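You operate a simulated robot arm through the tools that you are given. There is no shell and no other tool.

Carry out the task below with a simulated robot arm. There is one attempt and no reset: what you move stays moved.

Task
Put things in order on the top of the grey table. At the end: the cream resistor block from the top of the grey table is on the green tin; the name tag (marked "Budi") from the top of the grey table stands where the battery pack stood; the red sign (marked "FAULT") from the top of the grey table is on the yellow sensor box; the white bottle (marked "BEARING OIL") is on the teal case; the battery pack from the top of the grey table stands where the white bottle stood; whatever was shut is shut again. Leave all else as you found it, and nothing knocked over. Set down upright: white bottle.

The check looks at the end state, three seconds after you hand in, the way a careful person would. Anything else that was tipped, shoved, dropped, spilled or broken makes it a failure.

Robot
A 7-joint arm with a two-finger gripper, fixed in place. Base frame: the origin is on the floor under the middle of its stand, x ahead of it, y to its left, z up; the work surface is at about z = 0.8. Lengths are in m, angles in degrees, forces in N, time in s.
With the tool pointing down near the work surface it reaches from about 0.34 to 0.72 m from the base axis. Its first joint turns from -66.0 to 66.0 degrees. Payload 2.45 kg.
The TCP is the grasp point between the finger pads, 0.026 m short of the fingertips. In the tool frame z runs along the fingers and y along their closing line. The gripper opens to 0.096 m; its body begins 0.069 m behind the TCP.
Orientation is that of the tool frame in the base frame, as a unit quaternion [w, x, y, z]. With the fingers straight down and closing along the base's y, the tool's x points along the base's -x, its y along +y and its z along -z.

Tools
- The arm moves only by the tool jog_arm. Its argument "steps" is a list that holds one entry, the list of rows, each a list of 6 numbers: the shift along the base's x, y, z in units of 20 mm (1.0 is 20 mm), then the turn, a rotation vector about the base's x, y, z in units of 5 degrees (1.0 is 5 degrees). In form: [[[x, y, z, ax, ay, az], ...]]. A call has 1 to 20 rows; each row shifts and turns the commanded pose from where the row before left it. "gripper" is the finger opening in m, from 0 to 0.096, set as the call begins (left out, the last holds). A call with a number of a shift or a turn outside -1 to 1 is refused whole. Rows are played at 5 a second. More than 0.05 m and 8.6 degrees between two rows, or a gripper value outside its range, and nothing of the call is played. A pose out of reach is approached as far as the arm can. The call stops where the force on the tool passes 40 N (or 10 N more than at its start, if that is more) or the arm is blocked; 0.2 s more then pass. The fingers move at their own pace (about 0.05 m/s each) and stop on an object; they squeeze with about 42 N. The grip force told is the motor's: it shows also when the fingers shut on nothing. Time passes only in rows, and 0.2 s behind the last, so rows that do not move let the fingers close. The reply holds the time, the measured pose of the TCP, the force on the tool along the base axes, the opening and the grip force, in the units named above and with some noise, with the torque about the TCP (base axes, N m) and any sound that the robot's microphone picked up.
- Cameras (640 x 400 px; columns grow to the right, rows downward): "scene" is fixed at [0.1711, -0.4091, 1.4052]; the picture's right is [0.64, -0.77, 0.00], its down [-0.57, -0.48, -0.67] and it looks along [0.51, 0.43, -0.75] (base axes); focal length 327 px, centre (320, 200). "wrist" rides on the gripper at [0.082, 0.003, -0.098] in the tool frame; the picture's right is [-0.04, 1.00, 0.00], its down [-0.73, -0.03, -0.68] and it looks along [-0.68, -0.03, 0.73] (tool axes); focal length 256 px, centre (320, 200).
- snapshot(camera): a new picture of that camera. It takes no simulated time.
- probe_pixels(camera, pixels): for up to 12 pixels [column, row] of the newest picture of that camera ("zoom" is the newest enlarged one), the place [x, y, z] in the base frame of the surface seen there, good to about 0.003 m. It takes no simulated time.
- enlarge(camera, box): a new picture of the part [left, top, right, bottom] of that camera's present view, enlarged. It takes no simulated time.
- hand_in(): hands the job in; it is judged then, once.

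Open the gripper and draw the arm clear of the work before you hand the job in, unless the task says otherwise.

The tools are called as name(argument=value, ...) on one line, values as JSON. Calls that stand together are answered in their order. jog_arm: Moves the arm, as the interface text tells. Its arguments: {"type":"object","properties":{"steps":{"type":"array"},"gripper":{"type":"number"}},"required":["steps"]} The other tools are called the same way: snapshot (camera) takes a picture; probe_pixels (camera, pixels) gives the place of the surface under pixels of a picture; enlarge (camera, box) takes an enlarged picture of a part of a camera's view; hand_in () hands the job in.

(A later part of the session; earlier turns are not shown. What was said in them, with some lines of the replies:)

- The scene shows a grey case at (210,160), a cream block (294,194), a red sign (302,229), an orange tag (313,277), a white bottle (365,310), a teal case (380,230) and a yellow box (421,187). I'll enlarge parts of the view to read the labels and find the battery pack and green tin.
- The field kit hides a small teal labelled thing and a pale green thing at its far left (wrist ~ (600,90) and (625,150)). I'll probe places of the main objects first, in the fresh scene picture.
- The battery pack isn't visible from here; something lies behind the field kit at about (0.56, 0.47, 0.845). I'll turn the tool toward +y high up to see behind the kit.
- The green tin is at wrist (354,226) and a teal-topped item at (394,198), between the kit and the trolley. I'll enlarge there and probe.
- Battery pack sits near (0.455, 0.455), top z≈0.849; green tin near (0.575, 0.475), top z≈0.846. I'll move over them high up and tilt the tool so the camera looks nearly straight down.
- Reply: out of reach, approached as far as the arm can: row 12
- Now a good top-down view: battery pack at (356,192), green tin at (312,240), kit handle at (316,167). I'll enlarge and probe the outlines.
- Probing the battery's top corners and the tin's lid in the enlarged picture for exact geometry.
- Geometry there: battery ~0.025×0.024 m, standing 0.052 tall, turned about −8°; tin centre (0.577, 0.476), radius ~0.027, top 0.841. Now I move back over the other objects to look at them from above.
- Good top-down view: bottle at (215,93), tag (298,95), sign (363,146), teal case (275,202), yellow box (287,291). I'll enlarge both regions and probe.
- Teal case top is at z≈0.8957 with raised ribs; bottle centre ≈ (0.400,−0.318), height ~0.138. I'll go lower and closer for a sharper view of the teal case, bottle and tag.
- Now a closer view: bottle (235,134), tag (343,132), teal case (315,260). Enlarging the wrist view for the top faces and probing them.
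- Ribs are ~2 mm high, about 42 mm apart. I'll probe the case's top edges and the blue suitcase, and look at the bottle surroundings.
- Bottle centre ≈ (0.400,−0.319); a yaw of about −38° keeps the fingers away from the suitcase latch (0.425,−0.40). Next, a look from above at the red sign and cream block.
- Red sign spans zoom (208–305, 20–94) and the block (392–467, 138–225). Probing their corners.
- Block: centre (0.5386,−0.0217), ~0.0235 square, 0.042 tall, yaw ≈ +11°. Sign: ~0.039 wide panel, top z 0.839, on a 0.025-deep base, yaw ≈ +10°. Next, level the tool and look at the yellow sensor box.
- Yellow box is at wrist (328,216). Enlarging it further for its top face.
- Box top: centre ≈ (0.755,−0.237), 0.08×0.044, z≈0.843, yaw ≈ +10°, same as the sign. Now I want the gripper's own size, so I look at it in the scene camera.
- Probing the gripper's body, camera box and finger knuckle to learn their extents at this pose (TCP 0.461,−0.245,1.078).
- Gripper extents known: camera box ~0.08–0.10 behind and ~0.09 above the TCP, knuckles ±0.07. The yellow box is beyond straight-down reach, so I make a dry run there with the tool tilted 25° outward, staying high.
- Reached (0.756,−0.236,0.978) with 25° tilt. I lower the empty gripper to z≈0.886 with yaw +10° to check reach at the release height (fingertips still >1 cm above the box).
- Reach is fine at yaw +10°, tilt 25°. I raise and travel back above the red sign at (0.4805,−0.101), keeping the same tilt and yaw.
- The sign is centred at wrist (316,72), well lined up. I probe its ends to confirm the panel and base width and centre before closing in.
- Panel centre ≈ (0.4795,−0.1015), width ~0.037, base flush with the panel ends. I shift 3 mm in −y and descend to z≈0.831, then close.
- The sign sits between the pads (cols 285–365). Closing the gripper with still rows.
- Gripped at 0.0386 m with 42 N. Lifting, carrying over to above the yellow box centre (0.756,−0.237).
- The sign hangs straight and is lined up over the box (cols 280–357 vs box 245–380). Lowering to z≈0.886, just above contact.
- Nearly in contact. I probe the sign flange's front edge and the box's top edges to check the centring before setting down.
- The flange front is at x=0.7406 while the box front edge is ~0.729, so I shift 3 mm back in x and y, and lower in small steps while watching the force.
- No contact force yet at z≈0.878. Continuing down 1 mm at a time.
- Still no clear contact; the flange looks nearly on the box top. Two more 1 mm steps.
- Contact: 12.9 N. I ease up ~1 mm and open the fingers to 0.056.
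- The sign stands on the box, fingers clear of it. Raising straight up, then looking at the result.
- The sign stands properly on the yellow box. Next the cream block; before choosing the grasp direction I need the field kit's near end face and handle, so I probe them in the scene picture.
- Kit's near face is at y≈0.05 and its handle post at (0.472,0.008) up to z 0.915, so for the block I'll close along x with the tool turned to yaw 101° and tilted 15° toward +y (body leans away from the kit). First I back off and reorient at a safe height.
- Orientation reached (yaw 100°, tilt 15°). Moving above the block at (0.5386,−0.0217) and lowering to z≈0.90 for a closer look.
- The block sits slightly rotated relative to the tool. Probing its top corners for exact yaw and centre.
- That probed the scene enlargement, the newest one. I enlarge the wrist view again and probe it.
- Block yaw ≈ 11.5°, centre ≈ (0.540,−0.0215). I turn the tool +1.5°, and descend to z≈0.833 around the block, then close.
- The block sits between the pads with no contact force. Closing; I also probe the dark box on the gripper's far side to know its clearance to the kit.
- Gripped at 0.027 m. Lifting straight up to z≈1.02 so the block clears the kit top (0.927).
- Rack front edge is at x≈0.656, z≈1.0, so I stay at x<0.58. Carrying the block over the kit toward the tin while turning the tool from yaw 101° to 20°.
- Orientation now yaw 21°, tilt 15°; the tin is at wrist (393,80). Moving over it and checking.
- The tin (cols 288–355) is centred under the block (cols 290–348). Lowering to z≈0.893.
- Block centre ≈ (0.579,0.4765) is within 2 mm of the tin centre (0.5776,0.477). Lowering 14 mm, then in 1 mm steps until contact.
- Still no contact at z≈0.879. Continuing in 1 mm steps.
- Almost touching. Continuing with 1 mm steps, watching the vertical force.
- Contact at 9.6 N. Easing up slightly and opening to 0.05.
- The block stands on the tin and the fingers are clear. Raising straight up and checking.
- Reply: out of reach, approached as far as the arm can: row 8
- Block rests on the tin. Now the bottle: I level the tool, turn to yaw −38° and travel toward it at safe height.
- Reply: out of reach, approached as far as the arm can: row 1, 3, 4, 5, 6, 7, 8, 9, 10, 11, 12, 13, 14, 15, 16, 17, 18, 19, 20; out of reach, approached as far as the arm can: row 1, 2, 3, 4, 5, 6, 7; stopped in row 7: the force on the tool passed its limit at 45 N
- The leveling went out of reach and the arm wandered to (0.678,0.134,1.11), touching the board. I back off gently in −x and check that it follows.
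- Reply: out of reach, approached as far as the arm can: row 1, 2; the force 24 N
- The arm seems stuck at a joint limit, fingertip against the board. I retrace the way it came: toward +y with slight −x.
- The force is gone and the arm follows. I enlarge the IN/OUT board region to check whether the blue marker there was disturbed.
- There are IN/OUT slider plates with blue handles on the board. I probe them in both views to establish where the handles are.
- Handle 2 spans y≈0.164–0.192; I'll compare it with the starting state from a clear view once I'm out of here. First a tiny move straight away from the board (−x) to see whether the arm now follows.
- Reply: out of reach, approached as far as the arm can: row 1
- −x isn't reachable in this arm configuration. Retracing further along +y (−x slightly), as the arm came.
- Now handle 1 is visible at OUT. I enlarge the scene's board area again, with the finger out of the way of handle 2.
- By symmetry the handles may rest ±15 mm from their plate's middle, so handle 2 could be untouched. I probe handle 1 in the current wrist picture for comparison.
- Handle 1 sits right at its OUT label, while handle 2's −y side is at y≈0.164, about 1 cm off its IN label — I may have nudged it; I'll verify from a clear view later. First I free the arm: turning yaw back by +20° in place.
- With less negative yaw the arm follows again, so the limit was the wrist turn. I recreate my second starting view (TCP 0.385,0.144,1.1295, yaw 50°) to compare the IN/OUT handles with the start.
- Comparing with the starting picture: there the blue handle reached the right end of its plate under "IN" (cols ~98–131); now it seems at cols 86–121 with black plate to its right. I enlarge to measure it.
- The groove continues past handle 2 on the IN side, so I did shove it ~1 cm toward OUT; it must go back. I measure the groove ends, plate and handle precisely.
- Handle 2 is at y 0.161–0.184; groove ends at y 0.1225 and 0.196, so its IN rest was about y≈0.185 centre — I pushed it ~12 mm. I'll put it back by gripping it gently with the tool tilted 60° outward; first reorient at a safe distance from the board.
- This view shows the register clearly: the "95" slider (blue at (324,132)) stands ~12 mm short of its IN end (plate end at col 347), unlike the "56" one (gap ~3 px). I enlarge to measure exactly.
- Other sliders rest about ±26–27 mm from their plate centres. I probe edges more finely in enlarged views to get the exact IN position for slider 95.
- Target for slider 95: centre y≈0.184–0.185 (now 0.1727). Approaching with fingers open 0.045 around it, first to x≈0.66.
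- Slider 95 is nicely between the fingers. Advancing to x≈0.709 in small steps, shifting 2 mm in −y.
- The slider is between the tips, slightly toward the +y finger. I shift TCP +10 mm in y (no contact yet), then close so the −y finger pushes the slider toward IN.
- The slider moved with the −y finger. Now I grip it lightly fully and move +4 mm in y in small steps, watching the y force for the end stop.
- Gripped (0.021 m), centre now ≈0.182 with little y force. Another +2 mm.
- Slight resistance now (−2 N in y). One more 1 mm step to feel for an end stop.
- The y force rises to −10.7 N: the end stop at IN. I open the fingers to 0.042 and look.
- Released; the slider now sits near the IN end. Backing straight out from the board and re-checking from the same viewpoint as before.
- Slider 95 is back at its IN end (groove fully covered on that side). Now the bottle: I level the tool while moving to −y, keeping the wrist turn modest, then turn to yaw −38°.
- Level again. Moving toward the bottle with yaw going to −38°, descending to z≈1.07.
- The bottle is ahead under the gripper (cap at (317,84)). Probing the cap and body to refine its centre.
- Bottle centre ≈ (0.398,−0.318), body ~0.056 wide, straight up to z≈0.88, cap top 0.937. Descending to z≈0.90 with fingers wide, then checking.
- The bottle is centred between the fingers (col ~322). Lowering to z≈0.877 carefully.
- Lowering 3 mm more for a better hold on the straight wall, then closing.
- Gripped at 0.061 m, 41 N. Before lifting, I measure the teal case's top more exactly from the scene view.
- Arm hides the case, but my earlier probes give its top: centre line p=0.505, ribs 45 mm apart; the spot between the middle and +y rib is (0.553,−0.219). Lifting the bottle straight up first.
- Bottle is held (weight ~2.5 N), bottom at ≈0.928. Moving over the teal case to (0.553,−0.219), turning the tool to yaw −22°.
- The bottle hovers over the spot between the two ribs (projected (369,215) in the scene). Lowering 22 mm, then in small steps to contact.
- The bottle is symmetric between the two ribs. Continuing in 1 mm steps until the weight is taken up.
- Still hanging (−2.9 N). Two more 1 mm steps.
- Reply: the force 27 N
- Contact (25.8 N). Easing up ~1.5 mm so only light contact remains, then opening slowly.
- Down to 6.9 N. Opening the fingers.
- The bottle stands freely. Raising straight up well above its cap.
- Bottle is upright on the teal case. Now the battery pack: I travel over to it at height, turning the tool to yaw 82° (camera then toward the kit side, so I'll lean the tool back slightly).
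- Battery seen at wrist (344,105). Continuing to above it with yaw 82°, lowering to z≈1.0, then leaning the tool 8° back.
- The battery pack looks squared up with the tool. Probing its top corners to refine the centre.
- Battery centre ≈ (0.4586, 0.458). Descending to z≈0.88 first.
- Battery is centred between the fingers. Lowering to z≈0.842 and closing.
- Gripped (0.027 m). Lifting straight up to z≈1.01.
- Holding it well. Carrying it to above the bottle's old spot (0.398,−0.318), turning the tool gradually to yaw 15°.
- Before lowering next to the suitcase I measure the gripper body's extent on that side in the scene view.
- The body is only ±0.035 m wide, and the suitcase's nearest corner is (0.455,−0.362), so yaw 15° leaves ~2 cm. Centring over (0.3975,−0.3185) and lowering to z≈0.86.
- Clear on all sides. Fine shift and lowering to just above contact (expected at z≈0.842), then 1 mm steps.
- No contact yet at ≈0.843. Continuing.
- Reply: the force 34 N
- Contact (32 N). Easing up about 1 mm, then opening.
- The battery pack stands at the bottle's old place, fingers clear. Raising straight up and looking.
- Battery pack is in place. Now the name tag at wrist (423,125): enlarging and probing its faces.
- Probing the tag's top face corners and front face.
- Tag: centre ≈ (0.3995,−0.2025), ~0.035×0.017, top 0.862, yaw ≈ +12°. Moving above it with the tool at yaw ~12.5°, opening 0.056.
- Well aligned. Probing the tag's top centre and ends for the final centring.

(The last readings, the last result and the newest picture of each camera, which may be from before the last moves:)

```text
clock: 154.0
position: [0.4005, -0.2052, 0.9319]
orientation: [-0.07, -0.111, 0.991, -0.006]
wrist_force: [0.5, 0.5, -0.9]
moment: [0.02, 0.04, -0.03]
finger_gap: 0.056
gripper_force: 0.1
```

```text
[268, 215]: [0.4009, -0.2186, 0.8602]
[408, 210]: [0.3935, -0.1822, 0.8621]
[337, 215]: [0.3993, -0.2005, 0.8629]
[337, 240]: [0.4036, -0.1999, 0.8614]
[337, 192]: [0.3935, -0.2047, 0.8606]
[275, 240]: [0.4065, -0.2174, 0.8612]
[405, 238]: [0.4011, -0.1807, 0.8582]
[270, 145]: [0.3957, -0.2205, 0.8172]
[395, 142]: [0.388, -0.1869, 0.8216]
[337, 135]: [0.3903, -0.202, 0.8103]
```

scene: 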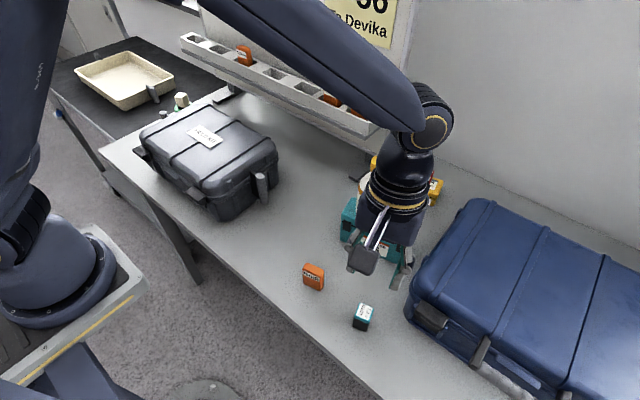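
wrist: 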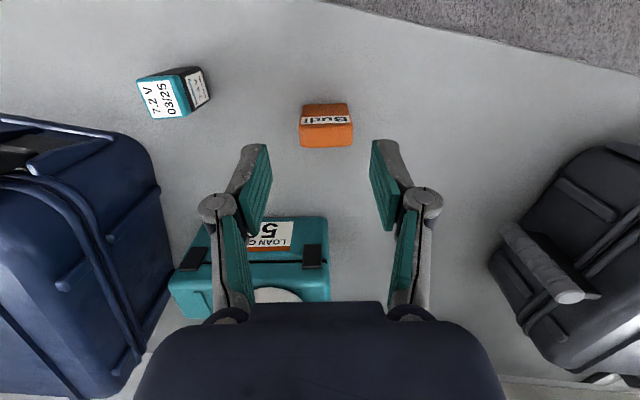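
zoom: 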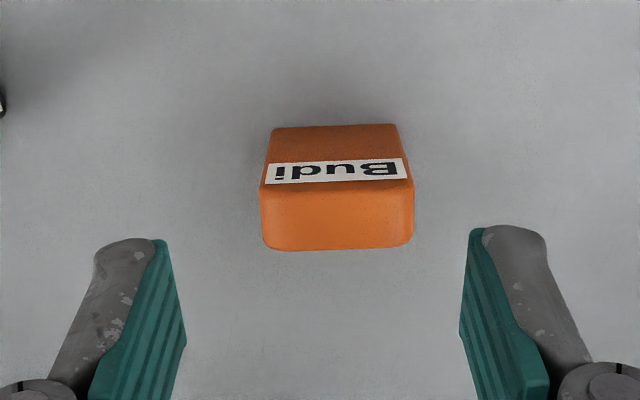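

Tag centre ≈ (0.3995,−0.2005); shifting +4 mm in y and descending to z≈0.842.

jog_arm(steps=[[[-0.05, 0.2, -0.5, 0, 0, 0], [0, 0, -1, 0, 0, 0], [0, 0, -1, 0, 0, 0], [0, 0, -1, 0, 0, 0], [0, 0, -1, 0, 0, 0]]])

snapshot(camera="wrist")

```text
clock: 155.2
position: [0.4004, -0.1995, 0.8409]
orientation: [-0.071, -0.111, 0.991, -0.008]
wrist_force: [0.4, 0.4, 0.6]
moment: [-0.01, 0.0, 0.01]
finger_gap: 0.0559
gripper_force: 0.0
```

```text
taken
```

wrist: 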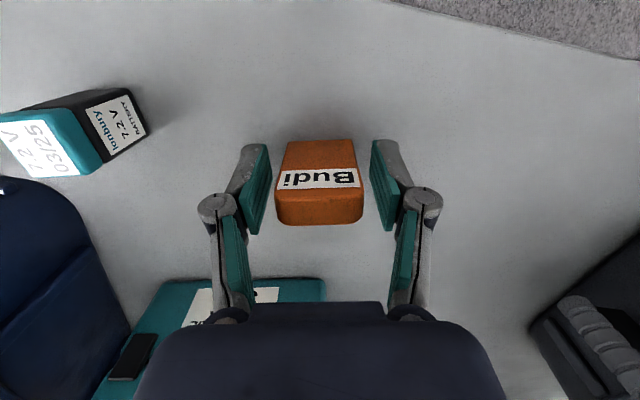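

The tag is centred between the pads (275–363). Closing.

jog_arm(steps=[[[0, 0, 0, 0, 0, 0], [0, 0, 0, 0, 0, 0], [0, 0, 0, 0, 0, 0], [0, 0, 0, 0, 0, 0], [0, 0, 0, 0, 0, 0]]], gripper=0.01)

jog_arm(steps=[[[0, 0, 0.4, 0, 0, 0], [0, 0, 0.8, 0, 0, 0], [0, 0, 0.9, 0, 0, 0], [0, 0, 1, 0, 0, 0], [0, 0, 1, 0, 0, 0], [0, 0, 1, 0, 0, 0], [0, 0, 1, 0, 0, 0], [0, 0, 1, 0, 0, 0], [0, 0, 1, 0, 0, 0]]])

snapshot(camera="wrist")

snapshot(camera="scene")

```text
clock: 156.4
position: [0.4004, -0.1994, 0.842]
orientation: [-0.07, -0.111, 0.991, -0.007]
wrist_force: [0.8, 0.2, 0.0]
moment: [0.0, 0.01, -0.01]
finger_gap: 0.0388
gripper_force: 41.8
```

```text
clock: 158.4
position: [0.3976, -0.199, 1.0018]
orientation: [-0.071, -0.111, 0.991, -0.008]
wrist_force: [0.4, 0.1, 0.2]
moment: [-0.01, 0.01, 0.0]
finger_gap: 0.0385
gripper_force: 42.1
```

```text
taken
```

wrist: 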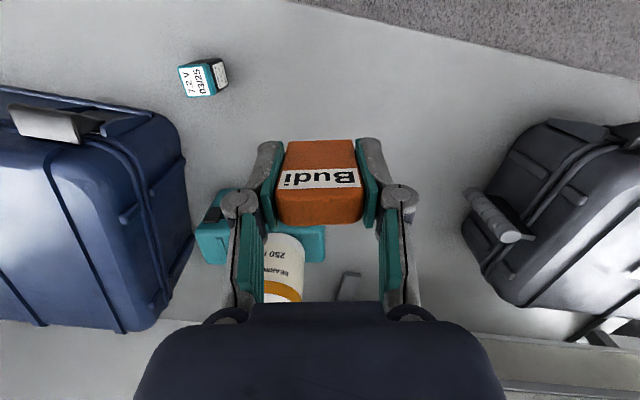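

```text
taken
```

scene: 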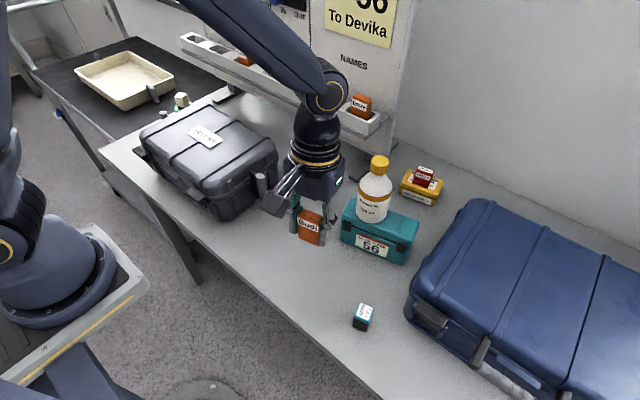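

Tag held at 0.0385 m. Carrying it over the kit (raising a bit more) to the battery's old place, turning to yaw 40°.

jog_arm(steps=[[[0.05, 0.6, 0.3, 0, 0, 0.167], [0.09, 1, 0.3, 0, 0, 0.167], [0.09, 1, 0.3, 0, 0, 0.167], [0.09, 1, 0.3, 0, 0, 0.167], [0.09, 1, 0.3, 0, 0, 0.167], [0.09, 1, 0, 0, 0, 0.167], [0.09, 1, 0, 0, 0, 0.167], [0.09, 1, 0, 0, 0, 0.167], [0.09, 1, 0, 0, 0, 0.167], [0.09, 1, 0, 0, 0, 0.167], [0.09, 1, 0, 0, 0, 0.167], [0.09, 1, 0, 0, 0, 0.167], [0.09, 1, 0, 0, 0, 0.167], [0.09, 1, 0, 0, 0, 0.167], [0.09, 1, 0, 0, 0, 0.167], [0.09, 1, 0, 0, 0, 0.167], [0.09, 1, 0, 0, 0, 0.167], [0.09, 1, 0, 0, 0, 0.167], [0.09, 1, 0, 0, 0, 0.167], [0.09, 1, 0, 0, 0, 0.167]]])

jog_arm(steps=[[[0.09, 1, 0, 0, 0, 0.167], [0.09, 1, 0, 0, 0, 0.167], [0.09, 1, 0, 0, 0, 0.167], [0.09, 1, 0, 0, 0, 0.167], [0.09, 1, 0, 0, 0, 0.167], [0.09, 1, 0, 0, 0, 0.167], [0.09, 1, 0, 0, 0, 0.167], [0.09, 1, 0, 0, 0, 0.167], [0.09, 1, 0, 0, 0, 0.167], [0.09, 1, 0, 0, 0, 0.167]]])

snapshot(camera="wrist")

snapshot(camera="scene")

```text
clock: 162.6
position: [0.4349, 0.1918, 1.0313]
orientation: [-0.07, -0.255, 0.964, -0.017]
wrist_force: [-0.8, -0.3, 0.0]
moment: [0.01, 0.03, -0.04]
finger_gap: 0.0387
gripper_force: 42.2
```

```text
clock: 164.8
position: [0.4525, 0.3936, 1.0337]
orientation: [-0.067, -0.326, 0.943, -0.022]
wrist_force: [0.2, 0.0, -0.8]
moment: [-0.01, 0.02, 0.01]
finger_gap: 0.0388
gripper_force: 42.0
```

```text
taken
```

wrist: 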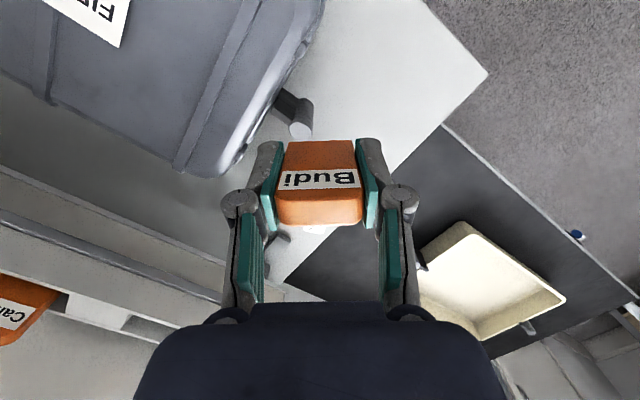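

```text
taken
```

scene: 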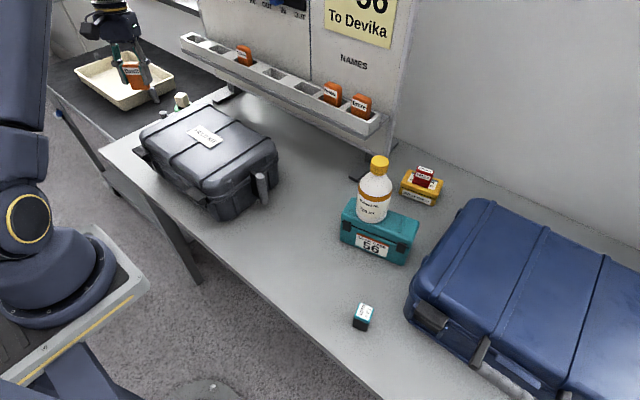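

Continuing to above (0.4586,0.459) and lowering to z≈0.89.

jog_arm(steps=[[[0.1, 1, 0, 0, 0, 0], [0.1, 1, 0, 0, 0, 0], [0.1, 1, 0, 0, 0, 0], [0.02, 0.27, -0.5, 0, 0, 0], [0, 0, -1, 0, 0, 0], [0, 0, -1, 0, 0, 0], [0, 0, -1, 0, 0, 0], [0, 0, -1, 0, 0, 0], [0, 0, -1, 0, 0, 0], [0, 0, -1, 0, 0, 0], [0, 0, -0.6, 0, 0, 0]]])

snapshot(camera="wrist")

enlarge(camera="scene", box=[60, 30, 240, 180])

```text
clock: 167.2
position: [0.458, 0.4563, 0.8895]
orientation: [-0.065, -0.324, 0.943, -0.022]
wrist_force: [-0.9, 0.3, -1.3]
moment: [0.01, 0.06, -0.02]
finger_gap: 0.0389
gripper_force: 41.7
```

```text
taken
```

wrist: 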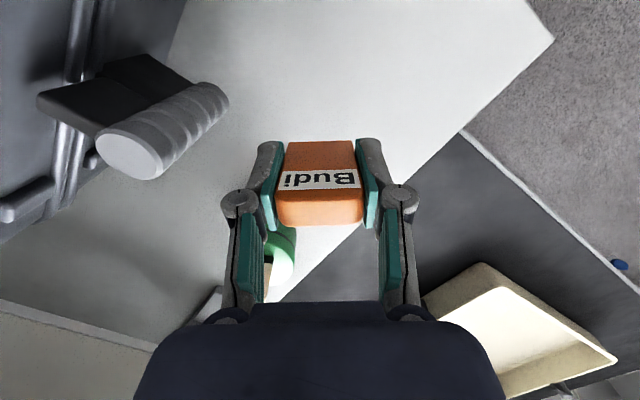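

```text
2.67 times, centred on (150, 105) of scene
```

zoom: 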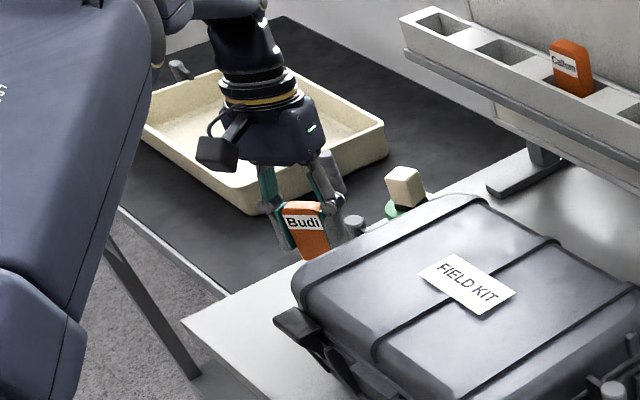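

Clear of the kit and its handle. Nudging to the exact spot and lowering to z≈0.847.

jog_arm(steps=[[[0.03, 0.12, -0.7, 0, 0, 0], [0, 0, -0.7, 0, 0, 0], [0, 0, -0.5, 0, 0, 0], [0, 0, -0.15, 0, 0, 0], [0, 0, 0, 0, 0, 0]]])

jog_arm(steps=[[[0, 0, -0.1, 0, 0, 0], [0, 0, 0, 0, 0, 0]]])

jog_arm(steps=[[[0, 0, -0.05, 0, 0, 0], [0, 0, 0, 0, 0, 0]]])

jog_arm(steps=[[[0, 0, -0.05, 0, 0, 0], [0, 0, 0, 0, 0, 0]]])

```text
clock: 168.4
position: [0.4583, 0.4594, 0.8482]
orientation: [-0.067, -0.326, 0.943, -0.022]
wrist_force: [0.4, -0.2, -1.1]
moment: [-0.01, -0.01, 0.03]
finger_gap: 0.0389
gripper_force: 41.8
```

```text
clock: 169.0
position: [0.4583, 0.4591, 0.8471]
orientation: [-0.067, -0.324, 0.943, -0.022]
wrist_force: [0.5, -0.3, -0.1]
moment: [0.0, -0.01, 0.01]
finger_gap: 0.0388
gripper_force: 41.5
```

```text
clock: 169.6
position: [0.4576, 0.4599, 0.8469]
orientation: [-0.067, -0.324, 0.943, -0.022]
wrist_force: [0.4, -0.3, -0.6]
moment: [-0.01, 0.01, 0.01]
finger_gap: 0.0386
gripper_force: 41.9
```

```text
clock: 170.2
position: [0.4583, 0.4603, 0.8455]
orientation: [-0.067, -0.325, 0.943, -0.023]
wrist_force: [1.1, 0.2, -0.2]
moment: [0.03, 0.01, 0.0]
finger_gap: 0.0386
gripper_force: 41.9
```

No contact yet at ≈0.845. Continuing in 1 mm steps.

jog_arm(steps=[[[0, 0, -0.05, 0, 0, 0], [0, 0, 0, 0, 0, 0]]])

jog_arm(steps=[[[0, 0, -0.05, 0, 0, 0], [0, 0, 0, 0, 0, 0]]])

jog_arm(steps=[[[0, 0, -0.04, 0, 0, 0], [0, 0, 0, 0, 0, 0]]])

```text
clock: 170.8
position: [0.4576, 0.4594, 0.8445]
orientation: [-0.067, -0.324, 0.943, -0.022]
wrist_force: [0.3, -0.7, -0.4]
moment: [-0.03, -0.03, 0.02]
finger_gap: 0.0387
gripper_force: 41.9
```

```text
clock: 171.4
position: [0.4581, 0.4597, 0.8425]
orientation: [-0.066, -0.325, 0.943, -0.023]
wrist_force: [0.0, -0.5, 0.1]
moment: [-0.01, -0.03, -0.03]
finger_gap: 0.0387
gripper_force: 42.0
```

```text
clock: 172.0
position: [0.4597, 0.4606, 0.843]
orientation: [-0.067, -0.325, 0.943, -0.022]
wrist_force: [-0.3, 0.1, -0.8]
moment: [0.02, 0.01, 0.0]
finger_gap: 0.0388
gripper_force: 42.3
```

jog_arm(steps=[[[0, 0, -0.04, 0, 0, 0], [0, 0, 0, 0, 0, 0]]])

jog_arm(steps=[[[0, 0, -0.03, 0, 0, 0], [0, 0, 0, 0, 0, 0]]])

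```text
clock: 172.6
position: [0.4594, 0.4592, 0.8419]
orientation: [-0.067, -0.324, 0.943, -0.023]
wrist_force: [0.3, -1.7, -0.3]
moment: [0.03, -0.02, -0.01]
finger_gap: 0.0386
gripper_force: 42.1
```

```text
clock: 173.2
position: [0.4579, 0.4601, 0.8421]
orientation: [-0.066, -0.325, 0.943, -0.022]
wrist_force: [-0.5, -1.6, 2.8]
moment: [-0.06, 0.03, 0.01]
finger_gap: 0.0389
gripper_force: 41.9
```

Light contact (2.8 N). Opening to 0.058.

jog_arm(steps=[[[0, 0, 0, 0, 0, 0], [0, 0, 0, 0, 0, 0], [0, 0, 0, 0, 0, 0]]], gripper=0.058)

snapshot(camera="wrist")

```text
clock: 174.0
position: [0.4584, 0.4594, 0.8399]
orientation: [-0.068, -0.325, 0.943, -0.022]
wrist_force: [-0.3, -0.6, 0.5]
moment: [0.0, 0.02, 0.01]
finger_gap: 0.0579
gripper_force: 0.1
```

```text
taken
```

wrist: 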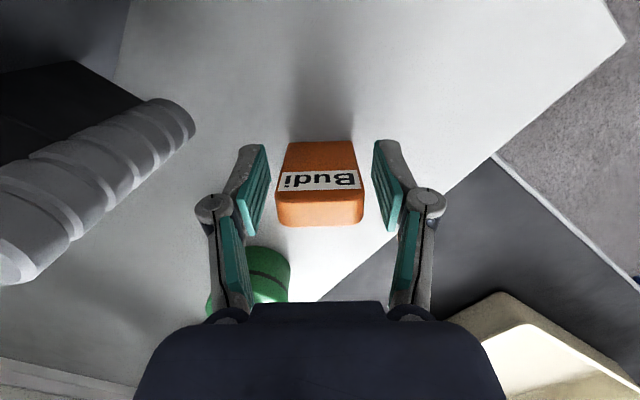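

The tag stands free between the open fingers. Raising straight up.

jog_arm(steps=[[[0, 0, 0.5, 0, 0, 0], [0, 0, 1, 0, 0, 0], [0, 0, 1, 0, 0, 0], [0, 0, 1, 0, 0, 0], [0, 0, 1, 0, 0, 0], [0, 0, 1, 0, 0, 0], [0, 0, 1, 0, 0, 0], [0, 0, 1, 0, 0, 0], [0, 0, 1, 0, 0, 0], [0, 0, 1, 0, 0, 0]]])

snapshot(camera="wrist")

snapshot(camera="scene")

```text
clock: 176.2
position: [0.4584, 0.46, 1.0305]
orientation: [-0.067, -0.326, 0.943, -0.022]
wrist_force: [0.1, -0.6, 0.1]
moment: [0.01, 0.01, 0.02]
finger_gap: 0.0579
gripper_force: 0.2
```

```text
taken
```

wrist: 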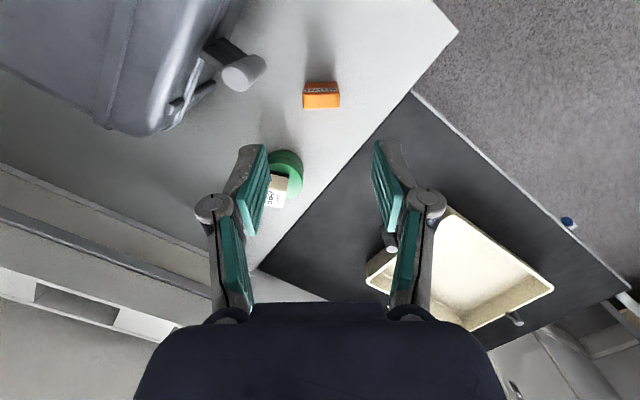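

```text
taken
```

scene: 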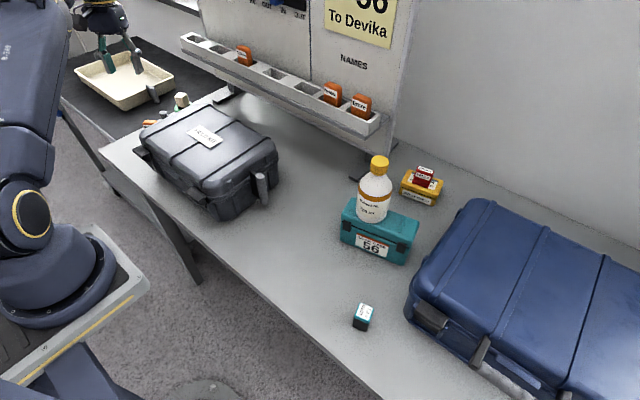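

Everything is placed. I return the arm to its starting pose, leveling the tool on the way, then do a full inspection.

jog_arm(steps=[[[-0.1, -0.6, 0.3, 0.493, -0.63, 0], [-0.14, -0.99, 0.3, 0.493, -0.63, 0], [-0.14, -0.99, 0.3, 0, 0, -0.3], [-0.14, -0.99, 0.3, 0, 0, -0.3], [-0.14, -0.99, 0.3, 0, 0, -0.3], [-0.14, -0.99, 0.3, 0, 0, -0.3], [-0.14, -0.99, 0.3, 0, 0, -0.3], [-0.14, -0.99, 0.3, 0, 0, -0.3], [-0.14, -0.99, 0.3, 0, 0, -0.3], [-0.14, -0.99, 0.3, 0, 0, -0.3], [-0.14, -0.99, 0.3, 0, 0, -0.3], [-0.14, -0.99, 0.3, 0, 0, -0.3], [-0.14, -0.99, 0.3, 0, 0, -0.3]]], gripper=0.096)

jog_arm(steps=[[[-0.14, -0.99, 0.1, 0, 0, -0.3], [-0.14, -0.99, 0.1, 0, 0, -0.3], [-0.14, -0.99, 0.1, 0, 0, -0.3], [-0.14, -0.99, 0.1, 0, 0, -0.3], [-0.14, -0.99, 0.1, 0, 0, -0.3], [-0.14, -0.99, 0.1, 0, 0, -0.3], [-0.14, -0.99, 0.1, 0, 0, -0.3], [-0.14, -0.99, 0.1, 0, 0, -0.3], [-0.14, -0.99, 0.1, 0, 0, -0.3], [-0.14, -0.99, 0.1, 0, 0, -0.3], [-0.14, -0.99, 0, 0, 0, -0.3], [-0.14, -0.99, 0, 0, 0, -0.3], [-0.14, -0.99, 0, 0, 0, -0.3], [0, -0.5, 0, 0, 0, -0.3]]])

snapshot(camera="wrist")

snapshot(camera="scene")

```text
clock: 179.0
position: [0.4221, 0.2097, 1.1108]
orientation: [-0.001, -0.187, 0.982, 0.0]
wrist_force: [0.4, 0.6, 0.3]
moment: [0.03, 0.01, -0.05]
finger_gap: 0.0963
gripper_force: 0.1
```

```text
clock: 182.0
position: [0.3861, -0.0569, 1.1293]
orientation: [0.0, -0.005, 1.0, 0.0]
wrist_force: [-0.8, 0.5, -0.9]
moment: [-0.02, 0.0, 0.01]
finger_gap: 0.0959
gripper_force: 0.0
```

```text
taken
```

wrist: 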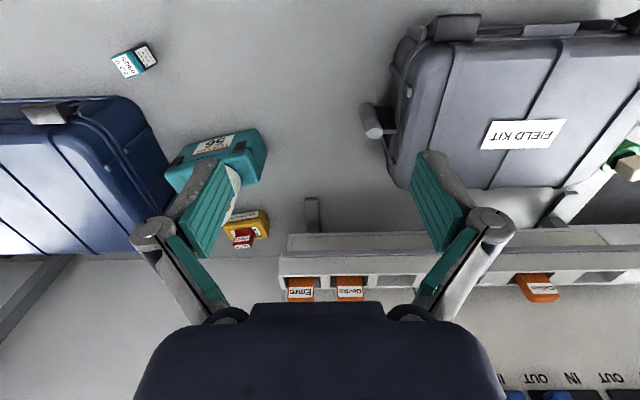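

```text
taken
```

scene: 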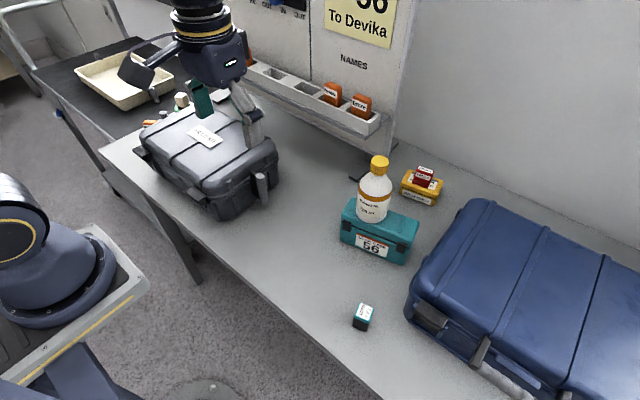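

Arm is back at its start pose. I compare: rack/board positions at the same pixels as before, and zoom in on all placed items and the slider.

probe_pixels(camera="scene", pixels=[[340, 120], [375, 130], [250, 75], [262, 178], [205, 135], [380, 385], [540, 300], [424, 180], [380, 240], [271, 72]])

enlarge(camera="wrist", box=[480, 340, 640, 400])

enlarge(camera="scene", box=[310, 140, 470, 340])

enlarge(camera="scene", box=[120, 80, 280, 220])

enlarge(camera="wrist", box=[540, 60, 640, 200])

```text
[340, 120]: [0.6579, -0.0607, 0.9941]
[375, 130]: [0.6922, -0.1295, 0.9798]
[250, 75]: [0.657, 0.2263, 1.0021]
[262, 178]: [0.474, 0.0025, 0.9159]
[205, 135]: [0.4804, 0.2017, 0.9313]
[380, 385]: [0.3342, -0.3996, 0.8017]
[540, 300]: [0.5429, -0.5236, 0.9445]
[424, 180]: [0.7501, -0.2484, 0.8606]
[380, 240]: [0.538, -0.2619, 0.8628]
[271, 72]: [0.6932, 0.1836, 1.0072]
```

```text
4.00 times, centred on (560, 370) of wrist
```

zoom: 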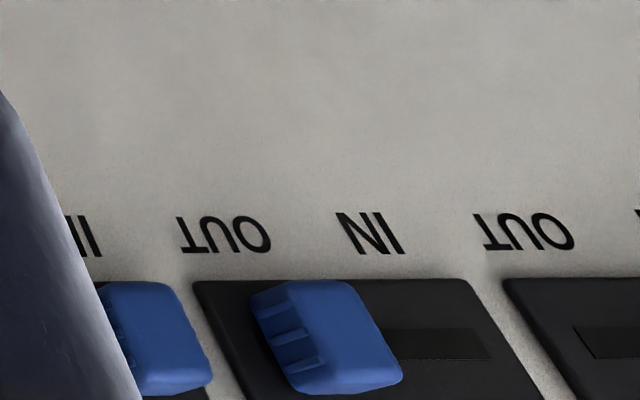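

```text
2.00 times, centred on (390, 240) of scene
```

zoom: 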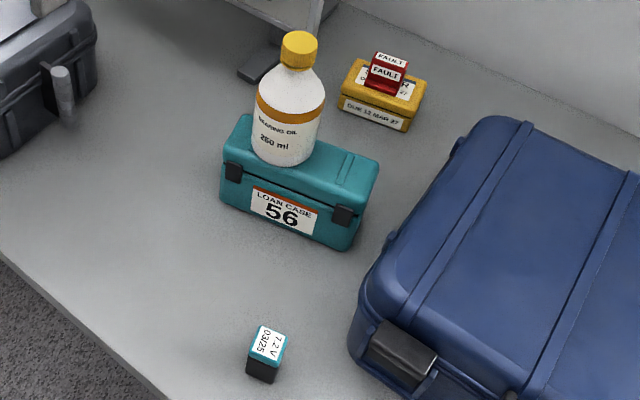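

```text
2.86 times, centred on (200, 150) of scene
```

zoom: 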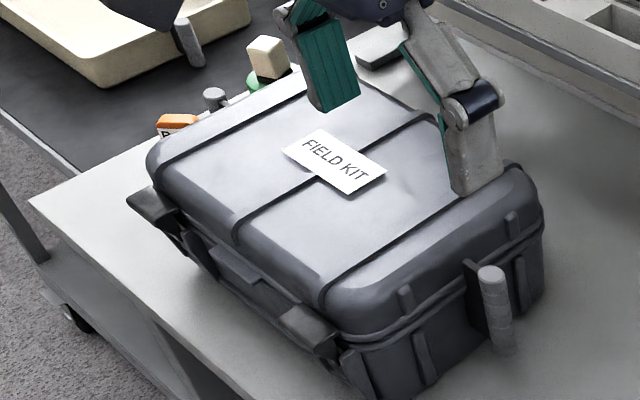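

```text
2.86 times, centred on (590, 130) of wrist
```

zoom: 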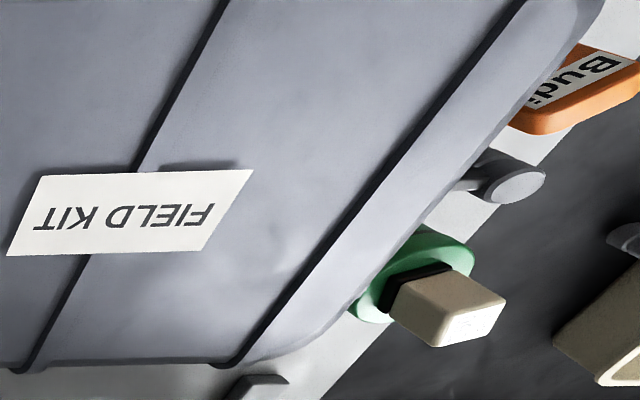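

All items stand as required: sign on the yellow box, bottle upright on the teal case, battery pack at the bottle's old spot, tag at the battery's old spot, block on the green tin. Rack and board read the same positions as before, slider 95 is back at IN, and the arm is clear with the gripper open, so I hand in.

hand_in()

```text
The job is handed in.
```

I finished the job and handed it in. One thing went wrong along the way: I bumped the wall board and had to put one of its sliders back.

| Item | Where it is now |
|---|---|
| Cream resistor block | on the green tin |
| Name tag "Budi" | where the battery pack stood |
| Red sign "FAULT" | on the yellow sensor box |
| White bottle "BEARING OIL" | upright on the teal case, between two of the lid's ribs |
| Battery pack | where the white bottle stood |

**The bump:** on the way from the tin to the bottle, I gave a move the arm could not reach. It drifted and pressed a finger against the board with about 45 N. That pushed the "95" slider on the loan register roughly 12 mm from IN toward OUT. I gripped the slider and moved it back to the stop at its IN end.

I had no close-up of that slider from before, so its exact starting spot is inferred from my earlier pictures and from how the neighbouring sliders sit. The rack and board read the same positions as before, within the measuring error.

The tag is turned about 26° from how it stood, and the battery pack is turned too; both stand upright. I did not open anything. The arm is back at its starting pose with the gripper open.
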